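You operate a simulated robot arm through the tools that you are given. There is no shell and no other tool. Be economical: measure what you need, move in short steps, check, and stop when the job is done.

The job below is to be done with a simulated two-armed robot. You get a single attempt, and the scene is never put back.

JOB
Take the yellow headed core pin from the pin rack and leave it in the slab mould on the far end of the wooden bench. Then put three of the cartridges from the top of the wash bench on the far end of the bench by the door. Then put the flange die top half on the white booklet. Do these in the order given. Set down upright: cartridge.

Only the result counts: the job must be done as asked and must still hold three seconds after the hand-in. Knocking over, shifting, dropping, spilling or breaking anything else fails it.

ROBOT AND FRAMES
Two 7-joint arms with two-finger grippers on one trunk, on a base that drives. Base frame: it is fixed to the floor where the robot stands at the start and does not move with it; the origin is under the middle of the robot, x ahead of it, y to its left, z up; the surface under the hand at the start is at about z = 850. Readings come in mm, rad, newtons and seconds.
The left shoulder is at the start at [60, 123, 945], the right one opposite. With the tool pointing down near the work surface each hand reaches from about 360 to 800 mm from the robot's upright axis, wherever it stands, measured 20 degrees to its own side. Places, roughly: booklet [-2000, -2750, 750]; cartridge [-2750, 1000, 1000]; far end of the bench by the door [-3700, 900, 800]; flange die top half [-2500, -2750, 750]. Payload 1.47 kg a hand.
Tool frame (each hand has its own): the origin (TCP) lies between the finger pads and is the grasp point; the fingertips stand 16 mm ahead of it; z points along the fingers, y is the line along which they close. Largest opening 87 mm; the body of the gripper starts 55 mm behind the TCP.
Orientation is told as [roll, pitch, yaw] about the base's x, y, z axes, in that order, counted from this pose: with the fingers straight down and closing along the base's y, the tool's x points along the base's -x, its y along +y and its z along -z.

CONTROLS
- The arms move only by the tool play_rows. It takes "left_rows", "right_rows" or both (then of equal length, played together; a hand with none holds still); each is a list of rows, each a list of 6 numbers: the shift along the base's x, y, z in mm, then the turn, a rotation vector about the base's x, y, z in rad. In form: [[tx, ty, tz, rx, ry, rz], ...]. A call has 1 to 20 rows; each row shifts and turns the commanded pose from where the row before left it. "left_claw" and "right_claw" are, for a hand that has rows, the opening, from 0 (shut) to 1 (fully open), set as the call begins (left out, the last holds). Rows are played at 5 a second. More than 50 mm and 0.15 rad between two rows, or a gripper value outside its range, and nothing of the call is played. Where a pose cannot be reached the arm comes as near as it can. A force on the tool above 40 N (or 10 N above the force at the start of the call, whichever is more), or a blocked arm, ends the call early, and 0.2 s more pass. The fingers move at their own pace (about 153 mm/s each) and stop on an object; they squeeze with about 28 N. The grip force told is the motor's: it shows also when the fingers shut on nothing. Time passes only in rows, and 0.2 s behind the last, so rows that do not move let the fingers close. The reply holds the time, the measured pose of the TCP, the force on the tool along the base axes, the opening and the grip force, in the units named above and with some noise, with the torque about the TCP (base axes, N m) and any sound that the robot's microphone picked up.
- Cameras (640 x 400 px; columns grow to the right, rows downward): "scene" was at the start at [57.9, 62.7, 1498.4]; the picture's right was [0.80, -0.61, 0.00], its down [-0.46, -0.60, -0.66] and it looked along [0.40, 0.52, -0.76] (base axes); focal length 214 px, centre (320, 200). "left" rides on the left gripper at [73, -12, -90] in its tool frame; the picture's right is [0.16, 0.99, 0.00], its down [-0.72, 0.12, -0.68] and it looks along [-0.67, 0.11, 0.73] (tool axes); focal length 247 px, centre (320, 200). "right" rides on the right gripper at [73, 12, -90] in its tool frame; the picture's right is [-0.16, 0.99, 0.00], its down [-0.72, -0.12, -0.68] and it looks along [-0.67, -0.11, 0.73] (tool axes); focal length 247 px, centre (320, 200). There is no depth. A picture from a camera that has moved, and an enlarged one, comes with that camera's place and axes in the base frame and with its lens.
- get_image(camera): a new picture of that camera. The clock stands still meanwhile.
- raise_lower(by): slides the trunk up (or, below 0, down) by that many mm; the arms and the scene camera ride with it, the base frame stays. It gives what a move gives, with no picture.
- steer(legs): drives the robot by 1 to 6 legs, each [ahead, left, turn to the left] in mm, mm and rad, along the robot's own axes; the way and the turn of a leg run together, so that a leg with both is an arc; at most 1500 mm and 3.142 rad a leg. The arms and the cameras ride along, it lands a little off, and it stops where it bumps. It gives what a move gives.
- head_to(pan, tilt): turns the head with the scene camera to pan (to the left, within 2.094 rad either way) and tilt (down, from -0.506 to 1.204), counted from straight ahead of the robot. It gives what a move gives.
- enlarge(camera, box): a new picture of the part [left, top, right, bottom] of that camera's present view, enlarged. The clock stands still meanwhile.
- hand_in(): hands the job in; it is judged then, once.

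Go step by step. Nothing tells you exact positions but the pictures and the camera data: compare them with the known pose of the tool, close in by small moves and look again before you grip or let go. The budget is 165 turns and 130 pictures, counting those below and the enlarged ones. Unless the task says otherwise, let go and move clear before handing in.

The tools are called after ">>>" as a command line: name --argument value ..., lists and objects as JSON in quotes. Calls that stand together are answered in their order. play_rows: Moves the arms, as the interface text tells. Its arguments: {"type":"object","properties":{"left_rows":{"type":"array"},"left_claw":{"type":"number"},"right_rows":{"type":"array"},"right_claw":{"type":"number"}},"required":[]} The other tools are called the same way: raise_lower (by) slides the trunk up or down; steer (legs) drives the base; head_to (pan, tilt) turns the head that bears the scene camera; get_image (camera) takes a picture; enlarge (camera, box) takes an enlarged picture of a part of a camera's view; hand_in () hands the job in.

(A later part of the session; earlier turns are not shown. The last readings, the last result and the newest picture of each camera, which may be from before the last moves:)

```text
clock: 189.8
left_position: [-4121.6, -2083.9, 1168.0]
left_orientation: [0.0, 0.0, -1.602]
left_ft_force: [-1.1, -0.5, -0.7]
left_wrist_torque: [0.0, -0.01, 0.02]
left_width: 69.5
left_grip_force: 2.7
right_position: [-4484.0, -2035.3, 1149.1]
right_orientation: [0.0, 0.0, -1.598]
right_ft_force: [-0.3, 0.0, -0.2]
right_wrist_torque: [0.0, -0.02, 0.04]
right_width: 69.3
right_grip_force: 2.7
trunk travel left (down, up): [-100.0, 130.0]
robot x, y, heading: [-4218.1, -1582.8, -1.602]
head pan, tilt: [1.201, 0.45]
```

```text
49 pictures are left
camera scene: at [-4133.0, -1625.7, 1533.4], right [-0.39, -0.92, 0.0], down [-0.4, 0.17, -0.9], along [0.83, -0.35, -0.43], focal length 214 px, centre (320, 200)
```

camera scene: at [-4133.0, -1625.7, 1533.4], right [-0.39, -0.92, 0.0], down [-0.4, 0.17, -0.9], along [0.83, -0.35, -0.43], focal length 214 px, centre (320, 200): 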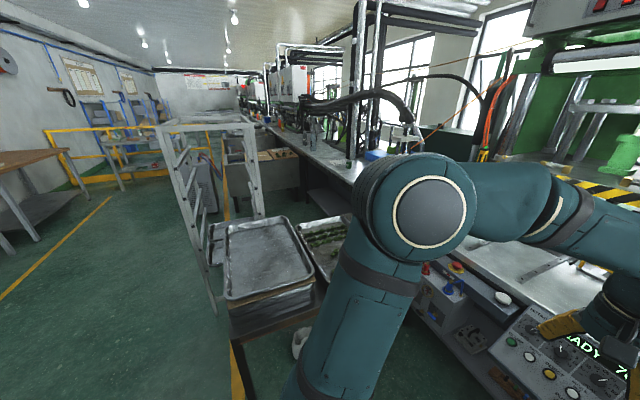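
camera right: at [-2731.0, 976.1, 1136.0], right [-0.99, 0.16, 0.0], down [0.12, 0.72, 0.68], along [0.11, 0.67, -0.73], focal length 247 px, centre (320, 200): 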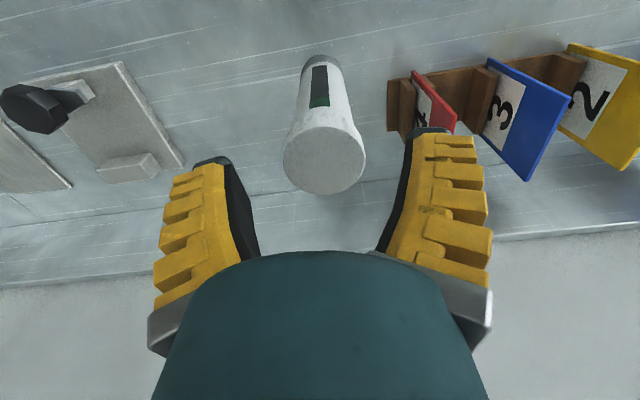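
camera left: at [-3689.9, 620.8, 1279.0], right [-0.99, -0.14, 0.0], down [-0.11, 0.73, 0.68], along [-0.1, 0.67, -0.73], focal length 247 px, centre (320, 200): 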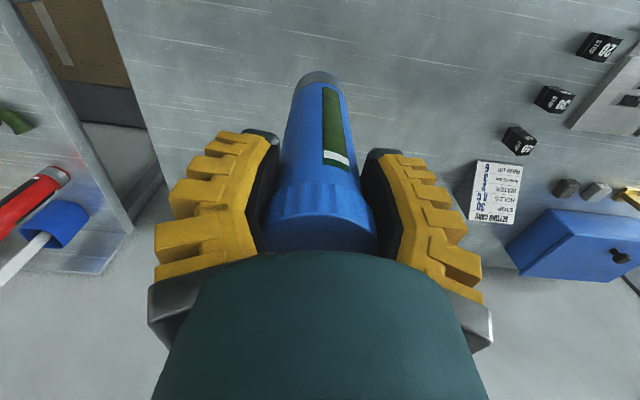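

A tray table and the rack seem to block the corridor from this side. I go back to the aisle and look from the other side, near x=-1700.

>>> steer --legs '[[-1250, 0, 0.03], [0, 1400, 0], [0, 1000, 0]]'

>>> head_to --pan 0.0 --tilt 0.4

>>> get_image --camera "scene"

>>> head_to --pan -0.6 --tilt 0.4

>>> get_image --camera "scene"

```text
clock: 216.7
left_position: [-1695.2, -840.1, 1168.8]
left_orientation: [0.0, 0.003, -1.575]
left_ft_force: [0.6, 0.0, 0.1]
left_wrist_torque: [-0.03, 0.0, 0.02]
left_width: 69.1
left_grip_force: 2.6
right_position: [-2058.8, -802.1, 1148.4]
right_orientation: [0.001, 0.001, -1.573]
right_ft_force: [0.0, 0.7, -0.8]
right_wrist_torque: [0.01, 0.01, -0.03]
right_width: 69.1
right_grip_force: 2.7
trunk travel left (down, up): [-100.0, 130.0]
robot x, y, heading: [-1802.7, -342.5, -1.569]
head pan, tilt: [1.201, 0.45]
```

```text
clock: 218.1
left_position: [-1695.9, -840.7, 1169.3]
left_orientation: [-0.001, 0.002, -1.575]
left_ft_force: [0.3, -0.8, -0.5]
left_wrist_torque: [0.03, -0.01, -0.01]
left_width: 69.4
left_grip_force: 2.5
right_position: [-2059.0, -802.0, 1148.2]
right_orientation: [-0.001, 0.002, -1.574]
right_ft_force: [0.3, -0.5, 0.3]
right_wrist_torque: [0.0, 0.0, 0.02]
right_width: 69.1
right_grip_force: 2.2
trunk travel left (down, up): [-100.0, 130.0]
robot x, y, heading: [-1804.6, -343.4, -1.573]
head pan, tilt: [0.0, 0.4]
```

```text
48 pictures are left
camera scene: at [-1805.0, -442.1, 1538.0], right [-1.0, 0.0, 0.0], down [0.0, 0.39, -0.92], along [0.0, -0.92, -0.39], focal length 214 px, centre (320, 200)
```

scene: 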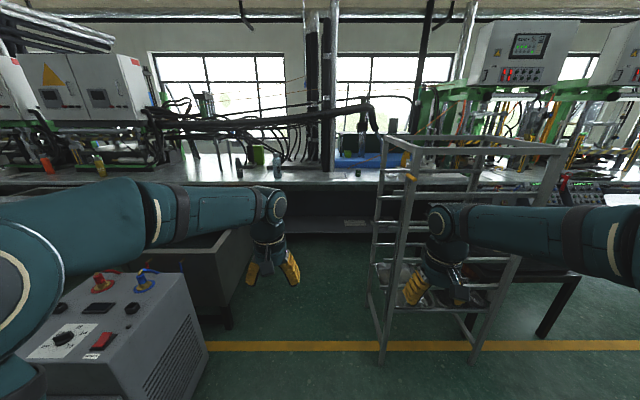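

```text
clock: 219.1
left_position: [-1695.2, -840.3, 1169.2]
left_orientation: [0.001, 0.001, -1.574]
left_ft_force: [-1.2, -0.2, -0.4]
left_wrist_torque: [0.01, 0.01, -0.01]
left_width: 69.5
left_grip_force: 3.6
right_position: [-2060.1, -802.1, 1149.4]
right_orientation: [0.0, 0.001, -1.574]
right_ft_force: [-0.1, -0.7, 0.4]
right_wrist_torque: [0.02, 0.01, -0.01]
right_width: 69.2
right_grip_force: 2.9
trunk travel left (down, up): [-100.0, 130.0]
robot x, y, heading: [-1805.8, -342.7, -1.574]
head pan, tilt: [-0.6, 0.4]
```

```text
47 pictures are left
camera scene: at [-1857.3, -425.7, 1538.0], right [-0.82, 0.57, 0.0], down [0.22, 0.32, -0.92], along [-0.52, -0.76, -0.39], focal length 214 px, centre (320, 200)
```

scene: 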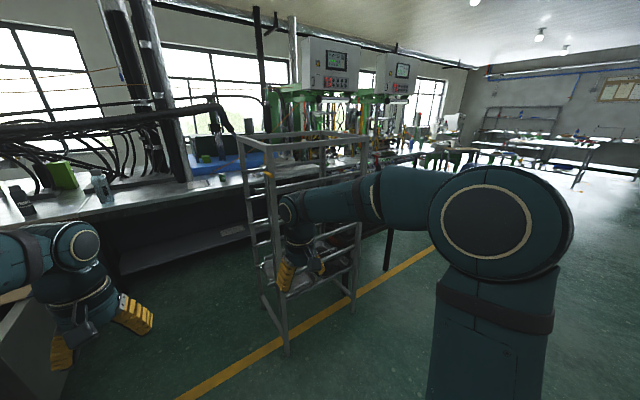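

The gap between tank and rack is about 1.08 m wide; whether I can go behind the rack depends on my base size. I measure my own base by looking down.

>>> head_to --pan 2.0 --tilt 1.2

>>> get_image --camera "scene"

>>> head_to --pan 0.0 --tilt 1.2

>>> get_image --camera "scene"

```text
clock: 221.5
left_position: [-1696.1, -840.4, 1168.5]
left_orientation: [0.0, 0.003, -1.575]
left_ft_force: [0.3, 0.2, 0.3]
left_wrist_torque: [-0.02, -0.04, 0.01]
left_width: 69.6
left_grip_force: 2.4
right_position: [-2059.6, -801.9, 1148.0]
right_orientation: [0.0, 0.002, -1.574]
right_ft_force: [1.4, 0.7, -0.4]
right_wrist_torque: [-0.03, 0.02, 0.0]
right_width: 69.3
right_grip_force: 2.8
trunk travel left (down, up): [-100.0, 130.0]
robot x, y, heading: [-1807.5, -342.0, -1.573]
head pan, tilt: [2.0, 1.201]
```

```text
46 pictures are left
camera scene: at [-1753.9, -326.3, 1475.2], right [0.41, -0.91, 0.0], down [-0.85, -0.39, -0.36], along [0.33, 0.15, -0.93], focal length 214 px, centre (320, 200)
```

scene: 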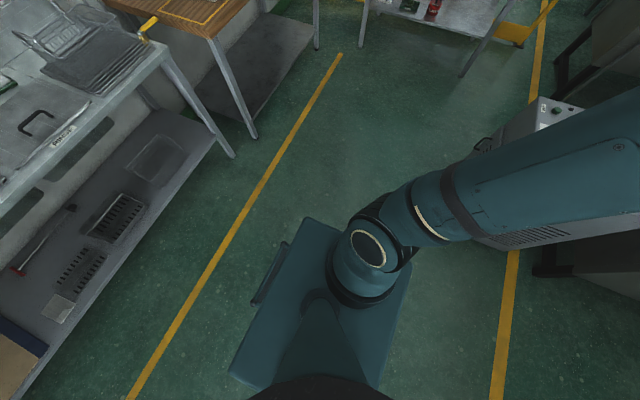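

```text
clock: 223.4
left_position: [-1695.2, -839.9, 1168.6]
left_orientation: [0.0, 0.001, -1.575]
left_ft_force: [-0.5, 0.1, 0.3]
left_wrist_torque: [0.01, 0.01, 0.01]
left_width: 69.2
left_grip_force: 2.6
right_position: [-2059.6, -802.9, 1148.4]
right_orientation: [0.001, 0.0, -1.574]
right_ft_force: [-0.6, -0.8, 0.4]
right_wrist_torque: [0.0, -0.04, 0.0]
right_width: 69.2
right_grip_force: 2.9
trunk travel left (down, up): [-100.0, 130.0]
robot x, y, heading: [-1809.0, -342.1, -1.572]
head pan, tilt: [0.0, 1.201]
```

```text
45 pictures are left
camera scene: at [-1804.9, -405.3, 1475.2], right [-1.0, 0.0, 0.0], down [0.0, 0.93, -0.36], along [0.0, -0.36, -0.93], focal length 214 px, centre (320, 200)
```

scene: 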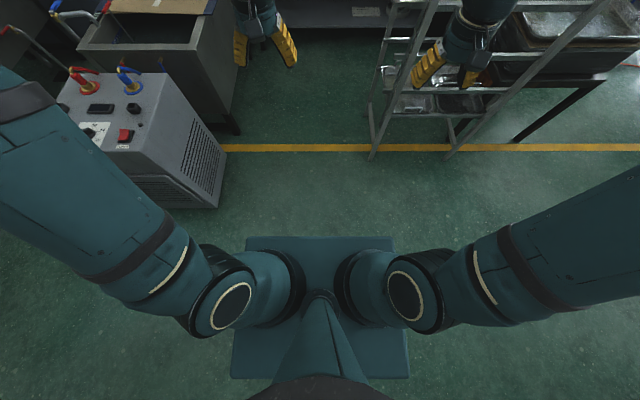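

My base is roughly 0.63 m long and 0.8 m wide. To enter the gap I first stretch the arms forward so the elbows come in, checking the width.

>>> play_rows --left_rows '[[10, -30, 0, 0, 0, 0], [10, -30, 0, 0, 0, 0], [10, -30, 0, 0, 0, 0], [10, -30, 0, 0, 0, 0], [0, -30, 0, 0, 0, 0], [0, -30, 0, 0, 0, 0]]' --right_rows '[[20, -36, 5, 0, 0, 0], [20, -36, 5, 0, 0, 0], [20, -36, 5, 0, 0, 0], [20, -36, 5, 0, 0, 0], [20, -36, 0, 0, 0, 0], [0, -36, 0, 0, 0, 0]]'

>>> head_to --pan 0.0 --tilt 1.0

>>> get_image --camera "scene"

```text
clock: 224.8
left_position: [-1656.7, -1024.4, 1165.9]
left_orientation: [0.001, 0.003, -1.574]
left_ft_force: [-0.2, -0.4, -0.1]
left_wrist_torque: [0.05, -0.01, 0.0]
left_width: 69.1
left_grip_force: 3.0
right_position: [-1958.2, -1019.5, 1168.7]
right_orientation: [0.0, 0.005, -1.572]
right_ft_force: [-1.2, -0.9, -0.2]
right_wrist_torque: [0.02, 0.03, 0.01]
right_width: 69.1
right_grip_force: 2.8
trunk travel left (down, up): [-100.0, 130.0]
robot x, y, heading: [-1805.2, -336.8, -1.572]
head pan, tilt: [0.0, 1.201]
```

```text
clock: 225.5
left_position: [-1655.9, -1021.7, 1166.7]
left_orientation: [0.001, 0.0, -1.573]
left_ft_force: [0.1, 0.3, -0.1]
left_wrist_torque: [0.02, -0.03, 0.0]
left_width: 69.4
left_grip_force: 2.8
right_position: [-1958.9, -1017.1, 1170.6]
right_orientation: [0.0, 0.003, -1.574]
right_ft_force: [0.0, 0.7, 0.4]
right_wrist_torque: [0.04, -0.01, 0.01]
right_width: 69.1
right_grip_force: 3.0
trunk travel left (down, up): [-100.0, 130.0]
robot x, y, heading: [-1805.9, -342.2, -1.572]
head pan, tilt: [0.0, 1.0]
```

```text
44 pictures are left
camera scene: at [-1805.0, -419.2, 1487.8], right [-1.0, 0.0, 0.0], down [0.0, 0.84, -0.54], along [0.0, -0.54, -0.84], focal length 214 px, centre (320, 200)
```

scene: 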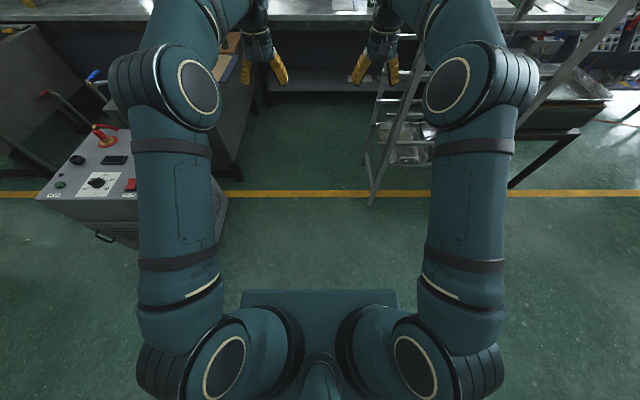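

Arms are now within base width. I shift to x≈-1675 and advance into the gap to look.

>>> steer --legs '[[0, 125, 0], [1000, 0, 0]]'

>>> head_to --pan -0.75 --tilt 0.6

>>> get_image --camera "scene"

>>> head_to --pan 0.0 --tilt 0.8

>>> get_image --camera "scene"

```text
clock: 232.0
left_position: [-1548.8, -2012.3, 1167.6]
left_orientation: [0.0, 0.002, -1.589]
left_ft_force: [0.8, -0.1, -0.4]
left_wrist_torque: [0.0, -0.01, 0.01]
left_width: 69.4
left_grip_force: 3.4
right_position: [-1851.6, -2004.3, 1170.8]
right_orientation: [0.001, 0.002, -1.586]
right_ft_force: [-0.2, 0.2, -0.8]
right_wrist_torque: [0.02, 0.02, -0.01]
right_width: 69.5
right_grip_force: 3.4
trunk travel left (down, up): [-100.0, 130.0]
robot x, y, heading: [-1693.2, -1330.0, -1.591]
head pan, tilt: [0.0, 1.0]
```

```text
clock: 233.1
left_position: [-1548.9, -2013.2, 1168.5]
left_orientation: [-0.001, 0.001, -1.589]
left_ft_force: [-0.4, 0.0, -0.4]
left_wrist_torque: [0.04, 0.01, 0.01]
left_width: 69.1
left_grip_force: 3.4
right_position: [-1850.9, -2002.9, 1170.4]
right_orientation: [0.001, 0.0, -1.586]
right_ft_force: [-0.1, -0.6, -0.9]
right_wrist_torque: [-0.01, -0.03, 0.03]
right_width: 69.1
right_grip_force: 3.0
trunk travel left (down, up): [-100.0, 130.0]
robot x, y, heading: [-1689.3, -1326.7, -1.586]
head pan, tilt: [-0.75, 0.6]
```

```text
43 pictures are left
camera scene: at [-1750.5, -1402.1, 1519.8], right [-0.72, 0.69, 0.0], down [0.39, 0.41, -0.82], along [-0.57, -0.59, -0.57], focal length 214 px, centre (320, 200)
```

scene: 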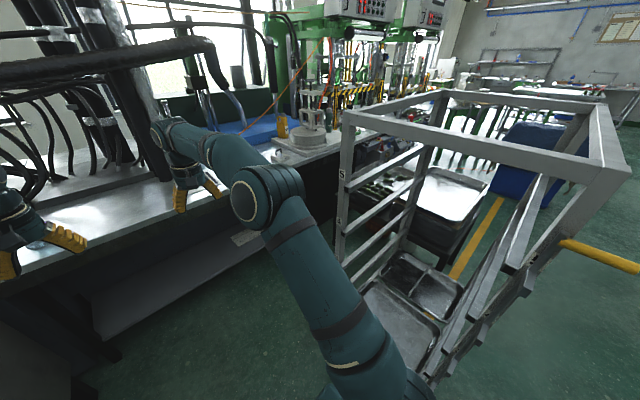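

```text
clock: 234.2
left_position: [-1549.9, -2011.1, 1167.2]
left_orientation: [0.0, 0.001, -1.589]
left_ft_force: [0.7, 1.3, 0.0]
left_wrist_torque: [0.01, 0.0, -0.02]
left_width: 69.0
left_grip_force: 2.9
right_position: [-1851.6, -2004.0, 1170.4]
right_orientation: [0.002, 0.002, -1.587]
right_ft_force: [-0.5, 0.1, -1.3]
right_wrist_torque: [0.02, 0.0, 0.0]
right_width: 69.6
right_grip_force: 2.7
trunk travel left (down, up): [-100.0, 130.0]
robot x, y, heading: [-1691.7, -1329.3, -1.586]
head pan, tilt: [0.0, 0.799]
```

```text
42 pictures are left
camera scene: at [-1690.6, -1419.1, 1503.0], right [-1.0, 0.02, 0.0], down [0.01, 0.72, -0.7], along [-0.01, -0.7, -0.72], focal length 214 px, centre (320, 200)
```

scene: 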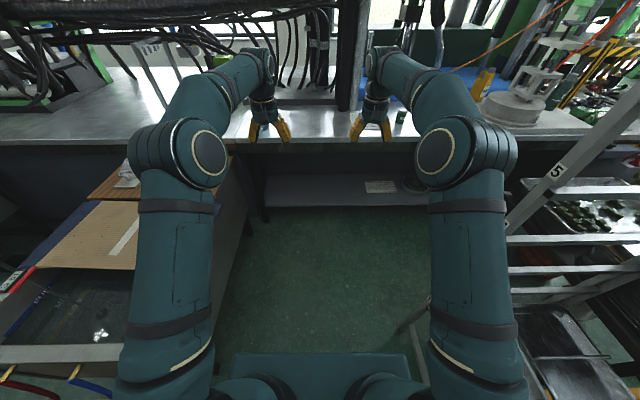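

The rack's back posts are at y≈-1870 and the bench edge near y≈-2490, shelf below set back. I advance 400 mm so the elbows are past the rack, then will fold the hands in.

>>> steer --legs '[[400, 0, 0.015]]'

>>> head_to --pan -0.6 --tilt 0.75

>>> get_image --camera "scene"

>>> get_image --camera "right"

```text
clock: 236.7
left_position: [-1550.0, -2407.1, 1167.3]
left_orientation: [0.0, 0.001, -1.582]
left_ft_force: [0.4, 0.8, 0.1]
left_wrist_torque: [0.04, 0.01, -0.03]
left_width: 69.4
left_grip_force: 3.1
right_position: [-1850.8, -2400.1, 1170.4]
right_orientation: [-0.001, 0.001, -1.579]
right_ft_force: [0.3, 0.3, -0.4]
right_wrist_torque: [0.03, -0.01, 0.0]
right_width: 69.2
right_grip_force: 2.5
trunk travel left (down, up): [-100.0, 130.0]
robot x, y, heading: [-1695.4, -1727.6, -1.58]
head pan, tilt: [0.0, 0.799]
```

```text
clock: 237.7
left_position: [-1548.9, -2405.0, 1167.7]
left_orientation: [0.002, -0.001, -1.581]
left_ft_force: [-0.7, -0.5, -0.4]
left_wrist_torque: [0.02, -0.02, 0.0]
left_width: 69.2
left_grip_force: 3.1
right_position: [-1852.0, -2401.0, 1170.8]
right_orientation: [0.001, 0.001, -1.579]
right_ft_force: [0.5, 0.1, -0.4]
right_wrist_torque: [0.0, 0.01, -0.01]
right_width: 69.6
right_grip_force: 3.1
trunk travel left (down, up): [-100.0, 130.0]
robot x, y, heading: [-1696.9, -1720.8, -1.578]
head pan, tilt: [-0.6, 0.75]
```

```text
41 pictures are left
camera scene: at [-1741.6, -1801.3, 1506.9], right [-0.82, 0.57, 0.0], down [0.39, 0.56, -0.73], along [-0.42, -0.6, -0.68], focal length 214 px, centre (320, 200)
```

scene: 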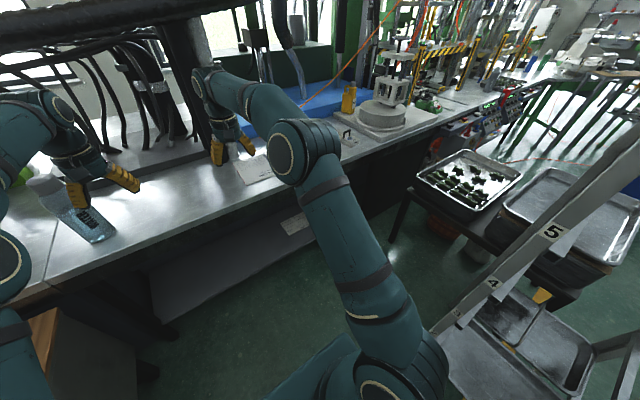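

```text
40 pictures are left
camera right: at [-1839.7, -2326.3, 1258.7], right [0.99, -0.17, 0.0], down [-0.12, -0.72, 0.68], along [-0.11, -0.67, -0.73], focal length 247 px, centre (320, 200)
```

right: 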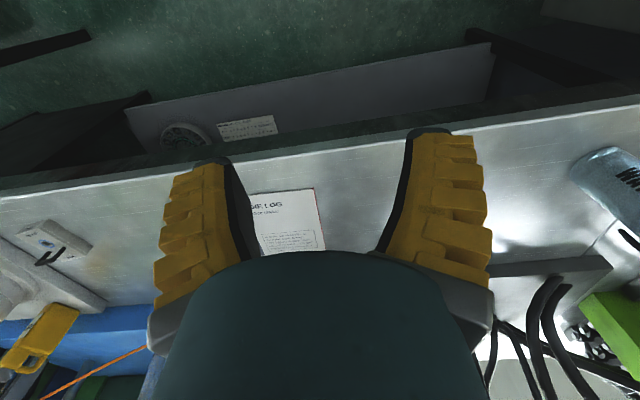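

The picture is clear: booklet "PRESS LOG" near (-1930…-2020,-2700) and the die plate with a handle near (-2620,-2745). I advance, fold the hands, and advance again.

>>> steer --legs '[[190, 0, 0.008]]'

>>> play_rows --left_rows '[[0, 40, 0, 0, 0, 0], [0, 40, 0, 0, 0, 0], [0, 40, 0, 0, 0, 0], [0, 40, 0, 0, 0, 0], [0, 40, 0, 0, 0, 0], [0, 30, 0, 0, 0, 0]]' --right_rows '[[0, 40, 0, 0, 0, 0], [0, 40, 0, 0, 0, 0], [0, 40, 0, 0, 0, 0], [0, 40, 0, 0, 0, 0], [0, 40, 0, 0, 0, 0], [0, 30, 0, 0, 0, 0]]'

>>> steer --legs '[[200, -60, 0]]'

>>> head_to --pan -1.9 --tilt 1.15

>>> get_image --camera "scene"

>>> head_to --pan -0.3 --tilt 1.15

>>> get_image --camera "scene"

```text
clock: 239.2
left_position: [-1546.4, -2595.3, 1166.5]
left_orientation: [-0.001, 0.002, -1.575]
left_ft_force: [-0.3, 0.1, 1.0]
left_wrist_torque: [0.03, 0.02, 0.02]
left_width: 69.6
left_grip_force: 2.9
right_position: [-1849.2, -2589.7, 1169.9]
right_orientation: [-0.001, 0.002, -1.574]
right_ft_force: [0.5, -0.6, -1.1]
right_wrist_torque: [0.04, -0.03, -0.01]
right_width: 69.1
right_grip_force: 2.5
trunk travel left (down, up): [-100.0, 130.0]
robot x, y, heading: [-1695.2, -1912.2, -1.578]
head pan, tilt: [-0.6, 0.75]
```

```text
clock: 240.6
left_position: [-1547.0, -2361.0, 1166.9]
left_orientation: [0.0, -0.001, -1.573]
left_ft_force: [-0.2, 0.0, -0.1]
left_wrist_torque: [-0.02, 0.02, 0.01]
left_width: 69.6
left_grip_force: 2.9
right_position: [-1849.2, -2359.0, 1170.3]
right_orientation: [-0.001, 0.0, -1.575]
right_ft_force: [0.3, -0.2, 0.7]
right_wrist_torque: [-0.01, -0.01, -0.01]
right_width: 69.1
right_grip_force: 3.3
trunk travel left (down, up): [-100.0, 130.0]
robot x, y, heading: [-1697.7, -1912.6, -1.576]
head pan, tilt: [-0.6, 0.75]
```

```text
clock: 242.3
left_position: [-1605.6, -2560.6, 1166.5]
left_orientation: [0.0, 0.002, -1.574]
left_ft_force: [0.5, 0.0, -0.2]
left_wrist_torque: [-0.02, -0.05, 0.02]
left_width: 69.4
left_grip_force: 2.9
right_position: [-1910.5, -2558.5, 1170.9]
right_orientation: [-0.002, 0.002, -1.574]
right_ft_force: [-0.4, -0.7, 0.0]
right_wrist_torque: [0.04, 0.0, 0.0]
right_width: 69.1
right_grip_force: 2.8
trunk travel left (down, up): [-100.0, 130.0]
robot x, y, heading: [-1756.7, -2109.7, -1.576]
head pan, tilt: [-0.6, 0.75]
```

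```text
clock: 243.7
left_position: [-1606.2, -2560.3, 1166.2]
left_orientation: [-0.001, 0.0, -1.574]
left_ft_force: [0.4, 0.2, 0.5]
left_wrist_torque: [0.02, 0.0, 0.03]
left_width: 69.1
left_grip_force: 3.0
right_position: [-1909.6, -2558.5, 1170.0]
right_orientation: [0.0, 0.0, -1.575]
right_ft_force: [-0.8, -1.1, 0.6]
right_wrist_torque: [0.01, -0.04, -0.01]
right_width: 69.3
right_grip_force: 3.3
trunk travel left (down, up): [-100.0, 130.0]
robot x, y, heading: [-1758.2, -2111.4, -1.577]
head pan, tilt: [-1.901, 1.15]
```

```text
39 pictures are left
camera scene: at [-1812.3, -2099.5, 1478.1], right [0.33, 0.95, 0.0], down [0.86, -0.3, -0.41], along [-0.39, 0.13, -0.91], focal length 214 px, centre (320, 200)
```

scene: 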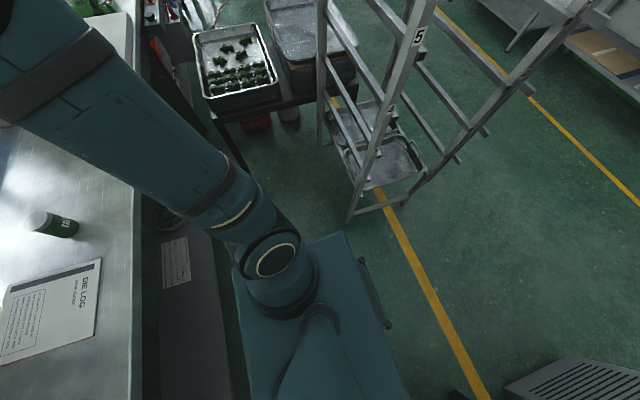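

```text
clock: 245.4
left_position: [-1606.9, -2559.7, 1166.9]
left_orientation: [0.001, 0.0, -1.574]
left_ft_force: [-0.1, -0.1, -0.1]
left_wrist_torque: [0.02, 0.01, -0.01]
left_width: 69.0
left_grip_force: 2.8
right_position: [-1910.0, -2558.0, 1168.7]
right_orientation: [0.001, 0.002, -1.575]
right_ft_force: [-0.9, -0.4, -0.2]
right_wrist_torque: [0.0, 0.0, 0.01]
right_width: 69.2
right_grip_force: 2.8
trunk travel left (down, up): [-100.0, 130.0]
robot x, y, heading: [-1758.8, -2111.8, -1.571]
head pan, tilt: [-0.3, 1.15]
```

```text
38 pictures are left
camera scene: at [-1773.8, -2175.7, 1478.1], right [-0.95, 0.3, 0.0], down [0.27, 0.87, -0.41], along [-0.12, -0.39, -0.91], focal length 214 px, centre (320, 200)
```

scene: 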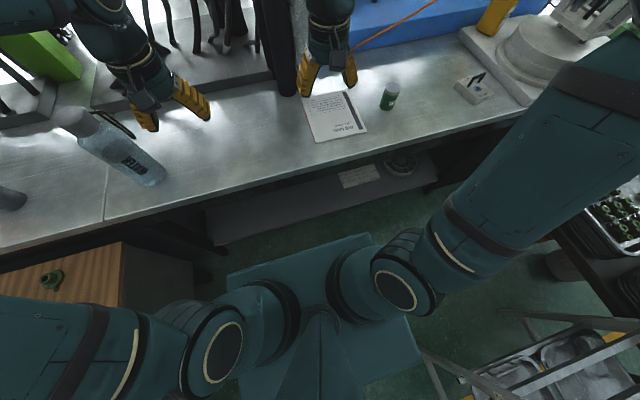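

The rack's back feet are at y≈-1750 and the shelf under the bench is well ahead, so there's room to slide behind the rack. I go 60 mm further forward and then sideways right 350 mm.

>>> steer --legs '[[65, 0, 0]]'

>>> steer --legs '[[0, -200, 0], [0, -150, 0]]'

>>> get_image --camera "right"

>>> head_to --pan -0.5 --tilt 1.0

>>> get_image --camera "scene"

```text
clock: 246.4
left_position: [-1607.0, -2625.5, 1165.9]
left_orientation: [0.0, 0.002, -1.576]
left_ft_force: [-0.1, -0.8, -0.3]
left_wrist_torque: [-0.01, 0.01, 0.0]
left_width: 69.2
left_grip_force: 3.1
right_position: [-1911.7, -2624.0, 1170.0]
right_orientation: [-0.001, 0.002, -1.575]
right_ft_force: [-0.2, -0.2, -0.9]
right_wrist_torque: [0.06, 0.01, -0.01]
right_width: 69.2
right_grip_force: 3.1
trunk travel left (down, up): [-100.0, 130.0]
robot x, y, heading: [-1756.2, -2173.9, -1.575]
head pan, tilt: [-0.3, 1.15]
```

```text
clock: 250.3
left_position: [-1959.1, -2622.2, 1166.9]
left_orientation: [0.0, 0.0, -1.581]
left_ft_force: [1.2, 0.1, -0.4]
left_wrist_torque: [0.0, 0.0, 0.02]
left_width: 69.5
left_grip_force: 2.7
right_position: [-2259.8, -2620.0, 1170.0]
right_orientation: [0.001, 0.003, -1.578]
right_ft_force: [-0.3, 0.6, 0.2]
right_wrist_torque: [-0.03, -0.01, 0.01]
right_width: 69.4
right_grip_force: 3.2
trunk travel left (down, up): [-100.0, 130.0]
robot x, y, heading: [-2106.1, -2174.0, -1.579]
head pan, tilt: [-0.3, 1.15]
```

```text
37 pictures are left
camera right: at [-2248.5, -2545.8, 1257.6], right [0.99, -0.16, 0.0], down [-0.12, -0.72, 0.68], along [-0.11, -0.67, -0.73], focal length 247 px, centre (320, 200)
```

right: 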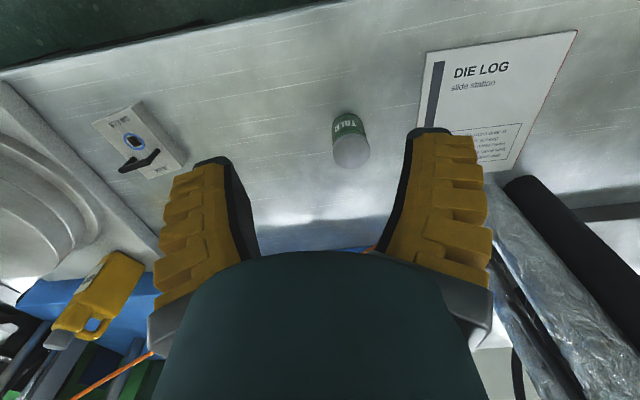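

```text
clock: 251.1
left_position: [-1958.0, -2622.6, 1166.7]
left_orientation: [-0.001, -0.001, -1.579]
left_ft_force: [0.6, -1.1, -0.6]
left_wrist_torque: [0.0, 0.04, 0.01]
left_width: 69.3
left_grip_force: 2.9
right_position: [-2258.8, -2619.7, 1170.1]
right_orientation: [0.001, 0.002, -1.576]
right_ft_force: [0.0, -0.4, 0.7]
right_wrist_torque: [-0.01, 0.03, 0.0]
right_width: 69.4
right_grip_force: 3.1
trunk travel left (down, up): [-100.0, 130.0]
robot x, y, heading: [-2106.8, -2173.3, -1.576]
head pan, tilt: [-0.499, 1.0]
```

```text
36 pictures are left
camera scene: at [-2138.1, -2241.4, 1487.8], right [-0.87, 0.48, 0.0], down [0.41, 0.74, -0.54], along [-0.26, -0.47, -0.84], focal length 214 px, centre (320, 200)
```

scene: 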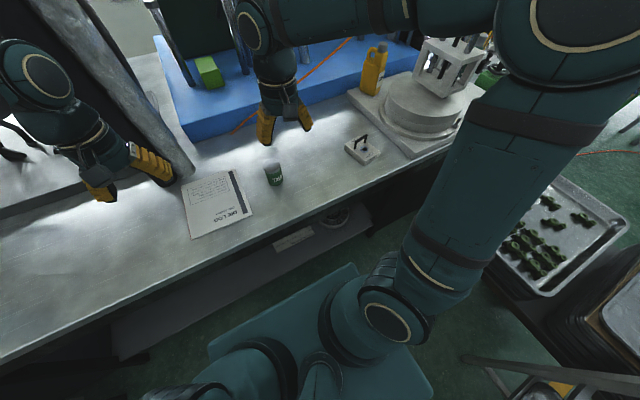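

The die half (plate with a black handle) is near (-2585,-2707), booklet "DIE LOG" near (-2010,-2700). I zoom in on both.

>>> enlarge --camera "right" --box '[80, 90, 200, 190]'

>>> enlarge --camera "scene" --box '[320, 110, 416, 180]'

```text
4.00 times, centred on (140, 140) of right
camera zoom: at [-2248.0, -2545.8, 1257.7], right [0.99, -0.16, 0.0], down [-0.12, -0.72, 0.68], along [-0.11, -0.67, -0.73], focal length 988 px, centre (1040, 440)
```

zoom: 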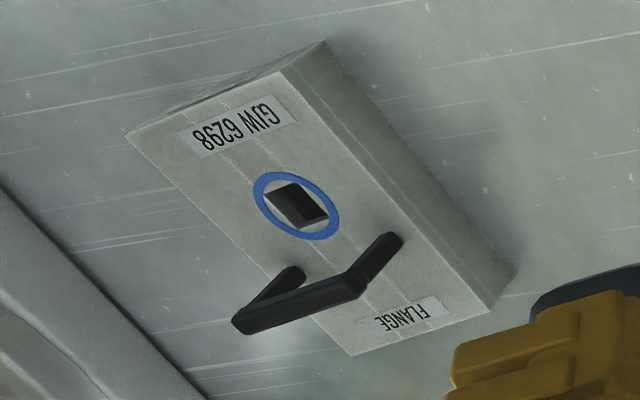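

```text
5.71 times, centred on (368, 145) of scene
camera zoom: at [-2138.1, -2241.4, 1487.8], right [-0.87, 0.48, 0.0], down [0.41, 0.74, -0.54], along [-0.26, -0.47, -0.84], focal length 1226 px, centre (46, 514)
```

zoom: 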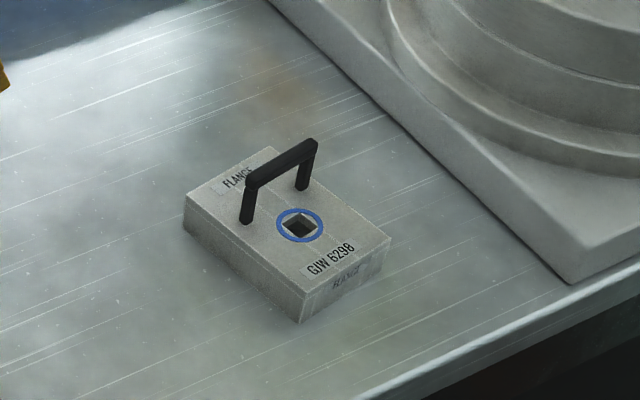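

The die is a block ~88×118 with a staple handle; the bar runs nearly along x, centred (-2590,-2729), legs ~56 mm apart. I'll grip the legs from outside (closing along x, yaw +0.138). First I move above it.

>>> play_rows --right_rows '[[-45, -14, 0, 0, 0, 0.046], [-45, -14, 0, 0, 0, 0.046], [-45, -14, -10, 0, 0, 0.046], [-45, -14, -10, 0, 0, 0], [-45, -14, -10, 0, 0, 0], [-40, -14, -15, 0, 0, 0], [-40, -14, -20, 0, 0, 0], [-25, -11, -35, 0, 0, 0], [0, 0, -35, 0, 0, 0], [0, 0, -35, 0, 0, 0], [0, 0, 0, 0, 0, 0]]' --right_claw 1

>>> get_image --camera "right"

```text
clock: 253.4
left_position: [-1957.4, -2623.0, 1165.9]
left_orientation: [0.001, 0.0, -1.579]
left_ft_force: [0.3, -0.2, -0.4]
left_wrist_torque: [0.01, 0.04, -0.02]
left_width: 69.5
left_grip_force: 3.3
right_position: [-2590.5, -2727.9, 998.2]
right_orientation: [0.001, 0.001, -1.441]
right_ft_force: [0.3, -0.1, 0.0]
right_wrist_torque: [-0.05, -0.04, -0.02]
right_width: 87.2
right_grip_force: 0.1
trunk travel left (down, up): [-100.0, 130.0]
robot x, y, heading: [-2102.8, -2169.7, -1.575]
head pan, tilt: [-0.499, 1.0]
```

```text
33 pictures are left
camera right: at [-2587.6, -2652.5, 1087.3], right [1.0, -0.03, 0.0], down [-0.02, -0.73, 0.68], along [-0.02, -0.68, -0.73], focal length 247 px, centre (320, 200)
```

right: 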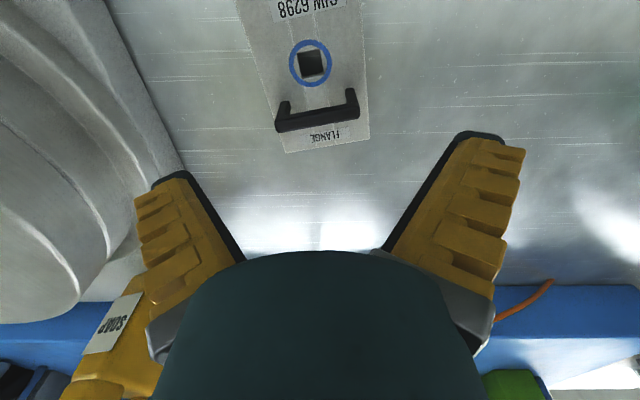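

Alignment is good (within ~3 mm). I descend partway to z≈930 and look.

>>> play_rows --right_rows '[[-1, -2, -25, 0, 0, 0.02], [0, 0, -25, 0, 0, 0], [0, 0, -18, 0, 0, 0], [0, 0, 0, 0, 0, 0]]'

>>> get_image --camera "right"

>>> enlarge --camera "scene" --box '[300, 80, 428, 180]'

```text
clock: 254.4
left_position: [-1956.8, -2621.6, 1167.4]
left_orientation: [-0.001, 0.0, -1.581]
left_ft_force: [-0.6, -0.2, 0.0]
left_wrist_torque: [-0.03, 0.03, -0.05]
left_width: 69.6
left_grip_force: 2.8
right_position: [-2590.1, -2730.8, 934.2]
right_orientation: [-0.001, 0.002, -1.419]
right_ft_force: [-0.5, -0.4, 0.4]
right_wrist_torque: [-0.01, -0.01, 0.05]
right_width: 87.3
right_grip_force: 0.1
trunk travel left (down, up): [-100.0, 130.0]
robot x, y, heading: [-2102.7, -2169.7, -1.58]
head pan, tilt: [-0.499, 1.0]
```

```text
32 pictures are left
camera right: at [-2589.9, -2656.2, 1020.9], right [1.0, -0.01, 0.0], down [0.0, -0.73, 0.68], along [-0.01, -0.68, -0.73], focal length 247 px, centre (320, 200)
```

right: 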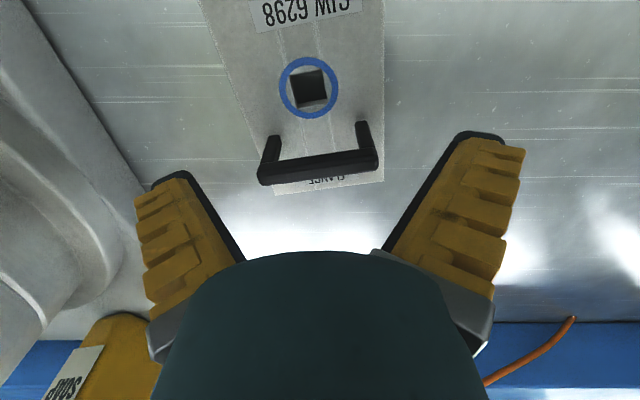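

```text
4.00 times, centred on (364, 130) of scene
camera zoom: at [-2138.1, -2241.3, 1487.8], right [-0.87, 0.48, 0.0], down [0.41, 0.74, -0.54], along [-0.26, -0.47, -0.84], focal length 858 px, centre (144, 480)
```

zoom: 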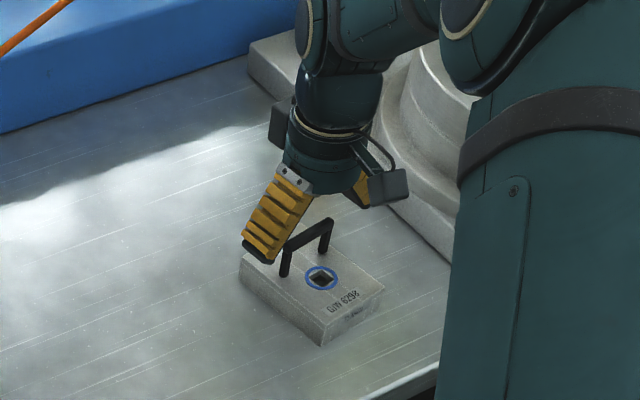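

Bar is at about (-2592,-2729,917). I descend to z≈903 with the legs between the fingers and check contact.

>>> play_rows --right_rows '[[-1, 1, -15, 0, 0, 0], [0, 0, -10, 0, 0, 0], [0, 0, -6, 0, 0, 0], [0, 0, 0, 0, 0, 0]]'

>>> get_image --camera "right"

```text
clock: 255.4
left_position: [-1956.9, -2622.5, 1167.3]
left_orientation: [-0.002, 0.001, -1.578]
left_ft_force: [0.7, -0.3, -0.8]
left_wrist_torque: [0.03, -0.01, 0.03]
left_width: 69.1
left_grip_force: 3.2
right_position: [-2590.8, -2730.7, 901.9]
right_orientation: [0.0, 0.002, -1.419]
right_ft_force: [0.2, 0.3, 0.2]
right_wrist_torque: [-0.01, -0.02, 0.0]
right_width: 86.8
right_grip_force: 0.0
trunk travel left (down, up): [-100.0, 130.0]
robot x, y, heading: [-2104.0, -2169.6, -1.578]
head pan, tilt: [-0.499, 1.0]
```

```text
30 pictures are left
camera right: at [-2591.3, -2655.3, 989.0], right [1.0, -0.01, 0.0], down [0.0, -0.73, 0.68], along [0.0, -0.68, -0.73], focal length 247 px, centre (320, 200)
```

right: 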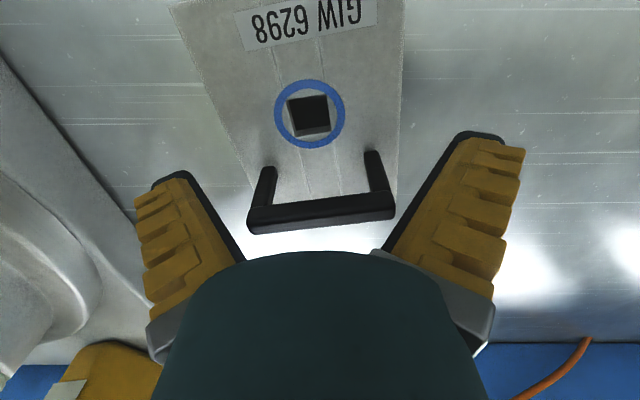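

Block top is about 877; I lower 6 mm more and close on the legs.

>>> play_rows --right_rows '[[0, 0, -6, 0, 0, 0], [0, 0, 0, 0, 0, 0]]'

>>> play_rows --right_rows '[[0, 0, 0, 0, 0, 0], [0, 0, 0, 0, 0, 0], [0, 0, 0, 0, 0, 0]]' --right_claw 0

>>> play_rows --right_rows '[[0, 0, 5, 0, 0, 0], [0, 0, 10, 0, 0, 0], [0, 0, 15, 0, 0, 0], [0, 0, 0, 0, 0, 0]]'

>>> get_image --camera "right"

>>> enlarge --camera "scene" --box '[300, 80, 428, 180]'

```text
clock: 256.1
left_position: [-1957.0, -2623.8, 1166.7]
left_orientation: [0.001, -0.001, -1.58]
left_ft_force: [0.2, 0.0, -0.3]
left_wrist_torque: [-0.01, 0.0, -0.02]
left_width: 69.2
left_grip_force: 2.9
right_position: [-2590.8, -2730.1, 894.7]
right_orientation: [-0.001, 0.001, -1.419]
right_ft_force: [-0.3, -0.6, -0.6]
right_wrist_torque: [0.0, -0.01, -0.03]
right_width: 87.1
right_grip_force: 0.0
trunk travel left (down, up): [-100.0, 130.0]
robot x, y, heading: [-2103.4, -2173.8, -1.578]
head pan, tilt: [-0.499, 1.0]
```

```text
clock: 256.9
left_position: [-1956.6, -2622.0, 1167.0]
left_orientation: [0.001, -0.001, -1.578]
left_ft_force: [0.0, -0.3, -0.4]
left_wrist_torque: [0.02, -0.01, 0.02]
left_width: 69.7
left_grip_force: 3.2
right_position: [-2592.3, -2730.6, 895.7]
right_orientation: [0.001, 0.001, -1.419]
right_ft_force: [-0.8, -1.8, 2.1]
right_wrist_torque: [0.07, -0.16, 0.12]
right_width: 78.4
right_grip_force: 27.8
trunk travel left (down, up): [-100.0, 130.0]
robot x, y, heading: [-2101.4, -2172.1, -1.576]
head pan, tilt: [-0.499, 1.0]
```

```text
clock: 257.9
left_position: [-1957.5, -2623.4, 1167.0]
left_orientation: [-0.002, 0.002, -1.578]
left_ft_force: [0.1, 0.7, 0.2]
left_wrist_torque: [0.04, 0.02, -0.01]
left_width: 69.3
left_grip_force: 3.1
right_position: [-2590.3, -2730.0, 924.9]
right_orientation: [0.0, 0.004, -1.42]
right_ft_force: [-0.1, 0.1, -6.2]
right_wrist_torque: [-0.05, -0.05, -0.02]
right_width: 78.6
right_grip_force: 27.6
trunk travel left (down, up): [-100.0, 130.0]
robot x, y, heading: [-2106.5, -2173.3, -1.579]
head pan, tilt: [-0.499, 1.0]
```

```text
29 pictures are left
camera right: at [-2591.4, -2655.2, 1012.7], right [1.0, -0.01, 0.0], down [-0.01, -0.73, 0.68], along [0.0, -0.68, -0.73], focal length 247 px, centre (320, 200)
```

right: 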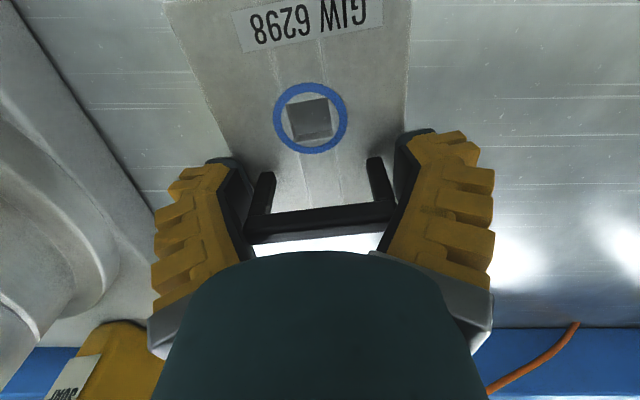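

```text
4.00 times, centred on (364, 130) of scene
camera zoom: at [-2138.8, -2242.1, 1487.7], right [-0.87, 0.48, 0.0], down [0.41, 0.74, -0.54], along [-0.26, -0.47, -0.84], focal length 858 px, centre (144, 480)
```

zoom: 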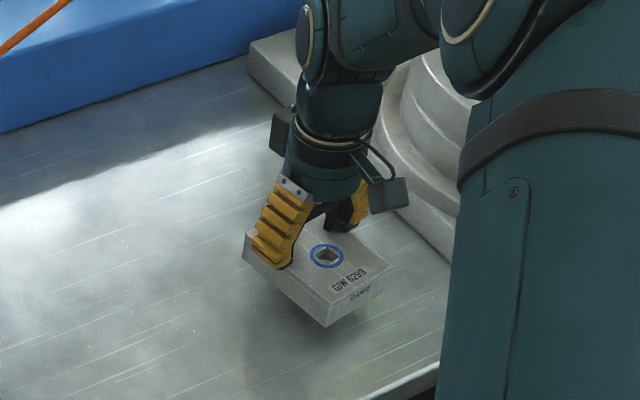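

The die lifts level (about 0.6 kg). Booklet spans x -2112…-1912, y -2662…-2895. I raise the die and drive back left 330 mm.

>>> play_rows --right_rows '[[0, 5, 30, 0, 0, 0], [0, 10, 35, 0, 0, 0], [5, 15, 35, 0, 0, 0], [5, 10, 20, 0, 0, 0]]'

>>> steer --legs '[[0, 165, 0], [0, 165, 0]]'

>>> get_image --camera "right"

>>> get_image --camera "scene"

```text
clock: 258.9
left_position: [-1956.8, -2622.9, 1165.6]
left_orientation: [0.0, -0.001, -1.579]
left_ft_force: [0.5, 0.6, 0.0]
left_wrist_torque: [-0.01, -0.03, 0.0]
left_width: 69.2
left_grip_force: 3.0
right_position: [-2580.7, -2689.2, 1042.6]
right_orientation: [-0.001, 0.004, -1.418]
right_ft_force: [-0.6, 1.0, -5.5]
right_wrist_torque: [-0.06, -0.02, 0.05]
right_width: 78.1
right_grip_force: 28.1
trunk travel left (down, up): [-100.0, 130.0]
robot x, y, heading: [-2104.7, -2172.7, -1.581]
head pan, tilt: [-0.499, 1.0]
```

```text
clock: 262.6
left_position: [-1632.7, -2626.8, 1166.9]
left_orientation: [-0.001, 0.001, -1.584]
left_ft_force: [-0.4, -0.1, 0.0]
left_wrist_torque: [-0.01, 0.0, 0.01]
left_width: 69.4
left_grip_force: 2.7
right_position: [-2256.1, -2690.4, 1042.8]
right_orientation: [0.001, 0.002, -1.425]
right_ft_force: [0.4, 0.1, -6.4]
right_wrist_torque: [-0.07, 0.0, 0.02]
right_width: 77.5
right_grip_force: 28.0
trunk travel left (down, up): [-100.0, 130.0]
robot x, y, heading: [-1777.5, -2173.8, -1.576]
head pan, tilt: [-0.499, 1.0]
```

```text
27 pictures are left
camera right: at [-2255.5, -2615.6, 1130.5], right [1.0, -0.01, 0.0], down [-0.01, -0.73, 0.68], along [-0.01, -0.68, -0.73], focal length 247 px, centre (320, 200)
```

right: 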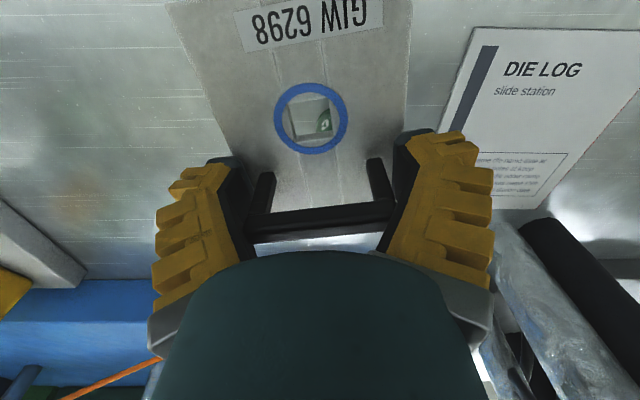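

```text
26 pictures are left
camera scene: at [-1811.2, -2244.9, 1487.8], right [-0.87, 0.49, 0.0], down [0.41, 0.73, -0.54], along [-0.26, -0.47, -0.84], focal length 214 px, centre (320, 200)
```

scene: 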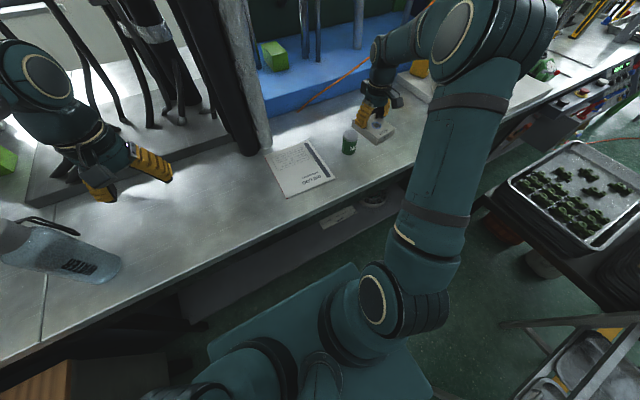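

Die is above the can now; booklet confirmed at centre (-2012,-2780). I carry the die to TCP (-2030,-2778) and lower part way.

>>> play_rows --right_rows '[[42, -10, 0, 0, 0, 0], [42, -15, 0, 0, 0, 0], [42, -15, 0, 0, 0, 0], [42, -15, 0, 0, 0, 0], [35, -15, 0, 0, 0, 0], [23, -18, 0, 0, 0, 0], [0, 0, -35, 0, 0, 0], [0, 0, -35, 0, 0, 0], [0, 0, -25, 0, 0, 0], [0, 0, 0, 0, 0, 0]]'

>>> get_image --camera "right"

>>> enlarge --camera "scene" --box '[220, 90, 380, 220]'

```text
clock: 264.8
left_position: [-1631.7, -2626.7, 1166.0]
left_orientation: [0.0, 0.001, -1.585]
left_ft_force: [0.2, 0.7, 0.4]
left_wrist_torque: [0.0, 0.0, -0.01]
left_width: 69.2
left_grip_force: 3.3
right_position: [-2029.6, -2777.9, 948.5]
right_orientation: [0.0, 0.001, -1.424]
right_ft_force: [-0.3, 1.0, -6.5]
right_wrist_torque: [-0.07, 0.0, -0.02]
right_width: 77.2
right_grip_force: 28.6
trunk travel left (down, up): [-100.0, 130.0]
robot x, y, heading: [-1778.6, -2175.0, -1.582]
head pan, tilt: [-0.499, 1.0]
```

```text
25 pictures are left
camera right: at [-2029.4, -2702.7, 1035.9], right [1.0, -0.01, 0.0], down [-0.01, -0.73, 0.68], along [-0.01, -0.68, -0.73], focal length 247 px, centre (320, 200)
```

right: 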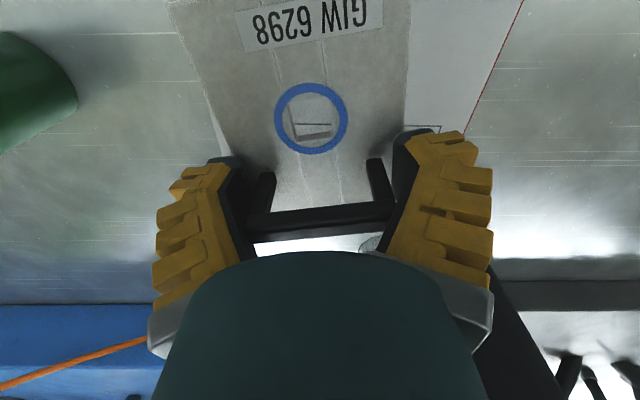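

```text
3.08 times, centred on (300, 155) of scene
camera zoom: at [-1811.3, -2244.8, 1487.8], right [-0.87, 0.49, 0.0], down [0.41, 0.73, -0.54], along [-0.26, -0.47, -0.84], focal length 660 px, centre (382, 338)
```

zoom: 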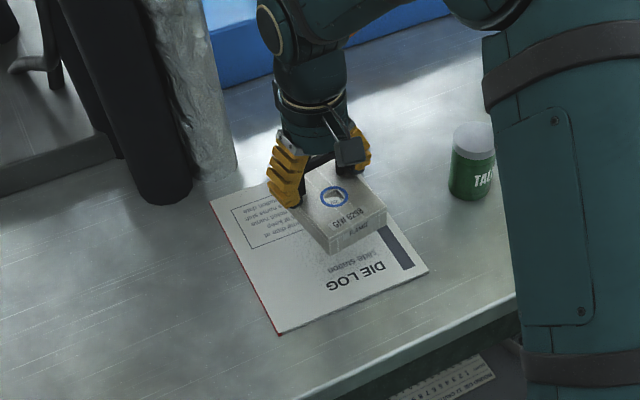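

The booklet spans x -2112…-1909 here. I shift +16 in x, -12 in y, and lower to just above it, then softly to contact.

>>> play_rows --right_rows '[[16, -12, 0, 0, 0, 0], [0, 0, -20, 0, 0, 0], [0, 0, -15, 0, 0, 0], [0, 0, -5, 0, 0, 0], [0, 0, 0, 0, 0, 0]]'

>>> play_rows --right_rows '[[0, 0, -3, 0, 0, 0], [0, 0, -2, 0, 0, 0], [0, 0, -2, 0, 0, 0], [0, 0, 0, 0, 0, 0]]'

>>> enlarge --camera "scene" --box '[220, 90, 380, 220]'

```text
clock: 266.0
left_position: [-1633.4, -2627.7, 1165.8]
left_orientation: [0.0, 0.0, -1.586]
left_ft_force: [0.6, 0.4, 0.3]
left_wrist_torque: [0.01, 0.03, -0.01]
left_width: 69.6
left_grip_force: 2.9
right_position: [-2012.5, -2789.4, 906.5]
right_orientation: [0.0, 0.002, -1.426]
right_ft_force: [-0.4, 0.3, -6.8]
right_wrist_torque: [-0.05, -0.02, 0.01]
right_width: 77.1
right_grip_force: 28.3
trunk travel left (down, up): [-100.0, 130.0]
robot x, y, heading: [-1777.6, -2176.7, -1.589]
head pan, tilt: [-0.499, 1.0]
```

```text
clock: 267.0
left_position: [-1631.9, -2627.3, 1166.8]
left_orientation: [0.0, 0.0, -1.584]
left_ft_force: [0.3, 1.0, -0.2]
left_wrist_torque: [0.01, 0.0, 0.01]
left_width: 69.2
left_grip_force: 2.7
right_position: [-2013.2, -2790.8, 901.1]
right_orientation: [-0.002, 0.001, -1.423]
right_ft_force: [0.3, -4.6, 5.4]
right_wrist_torque: [0.6, 0.2, 0.1]
right_width: 76.9
right_grip_force: 27.7
trunk travel left (down, up): [-100.0, 130.0]
robot x, y, heading: [-1779.0, -2174.5, -1.58]
head pan, tilt: [-0.499, 1.0]
```

```text
3.08 times, centred on (300, 155) of scene
camera zoom: at [-1811.0, -2244.5, 1487.9], right [-0.87, 0.49, 0.0], down [0.41, 0.73, -0.54], along [-0.26, -0.47, -0.84], focal length 660 px, centre (382, 338)
```

zoom: 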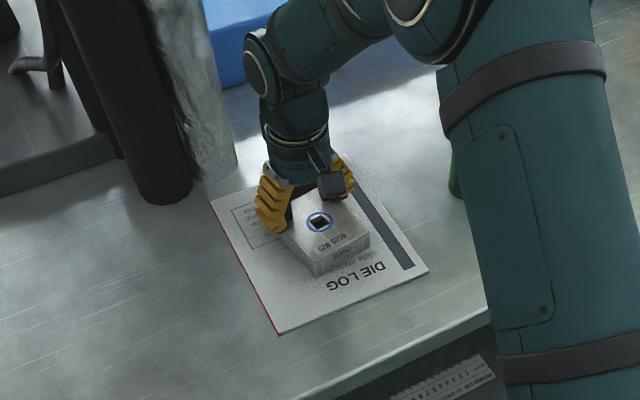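

The die rests on the booklet. I open, rise straight up and verify.

>>> play_rows --right_rows '[[0, 0, 0, 0, 0, 0], [0, 0, 0, 0, 0, 0], [0, 0, 0, 0, 0, 0], [0, 0, 8, 0, 0, 0], [0, 0, 15, 0, 0, 0], [0, 0, 30, 0, 0, 0], [0, 0, 40, 0, 0, 0], [0, 20, 40, 0, 0, 0], [-30, 30, 20, 0, 0, 0], [-30, 30, 20, 0, 0, 0]]' --right_claw 1

>>> enlarge --camera "scene" --box '[220, 90, 380, 220]'

>>> get_image --camera "right"

```text
clock: 269.2
left_position: [-1633.3, -2626.0, 1166.4]
left_orientation: [0.003, -0.001, -1.584]
left_ft_force: [0.0, -0.5, 0.1]
left_wrist_torque: [0.01, 0.0, -0.01]
left_width: 69.3
left_grip_force: 2.8
right_position: [-2075.9, -2709.3, 1073.4]
right_orientation: [0.002, 0.001, -1.426]
right_ft_force: [0.5, 0.9, -7.0]
right_wrist_torque: [-0.08, 0.0, 0.03]
right_width: 73.9
right_grip_force: 0.1
trunk travel left (down, up): [-100.0, 130.0]
robot x, y, heading: [-1773.9, -2175.9, -1.586]
head pan, tilt: [-0.499, 1.0]
```

```text
3.08 times, centred on (300, 155) of scene
camera zoom: at [-1811.9, -2243.4, 1487.9], right [-0.87, 0.49, 0.0], down [0.41, 0.73, -0.54], along [-0.26, -0.47, -0.84], focal length 660 px, centre (382, 338)
```

zoom: 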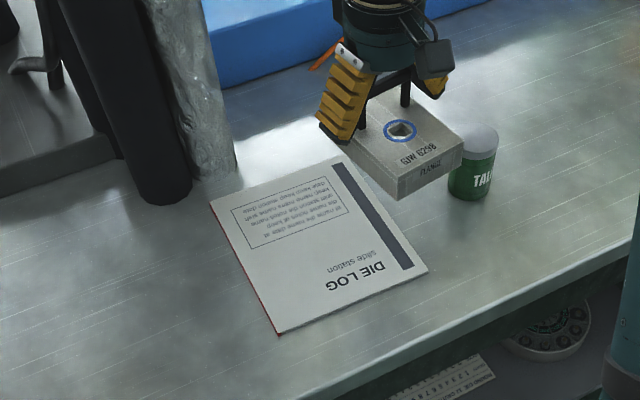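

```text
21 pictures are left
camera right: at [-2075.0, -2634.4, 1161.2], right [1.0, -0.01, 0.0], down [-0.01, -0.73, 0.68], along [-0.01, -0.68, -0.73], focal length 247 px, centre (320, 200)
```

right: 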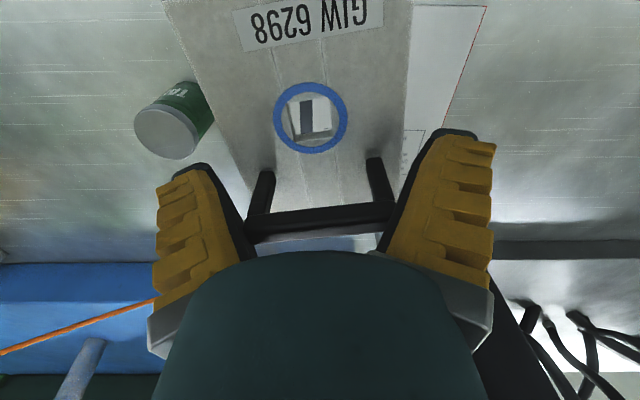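

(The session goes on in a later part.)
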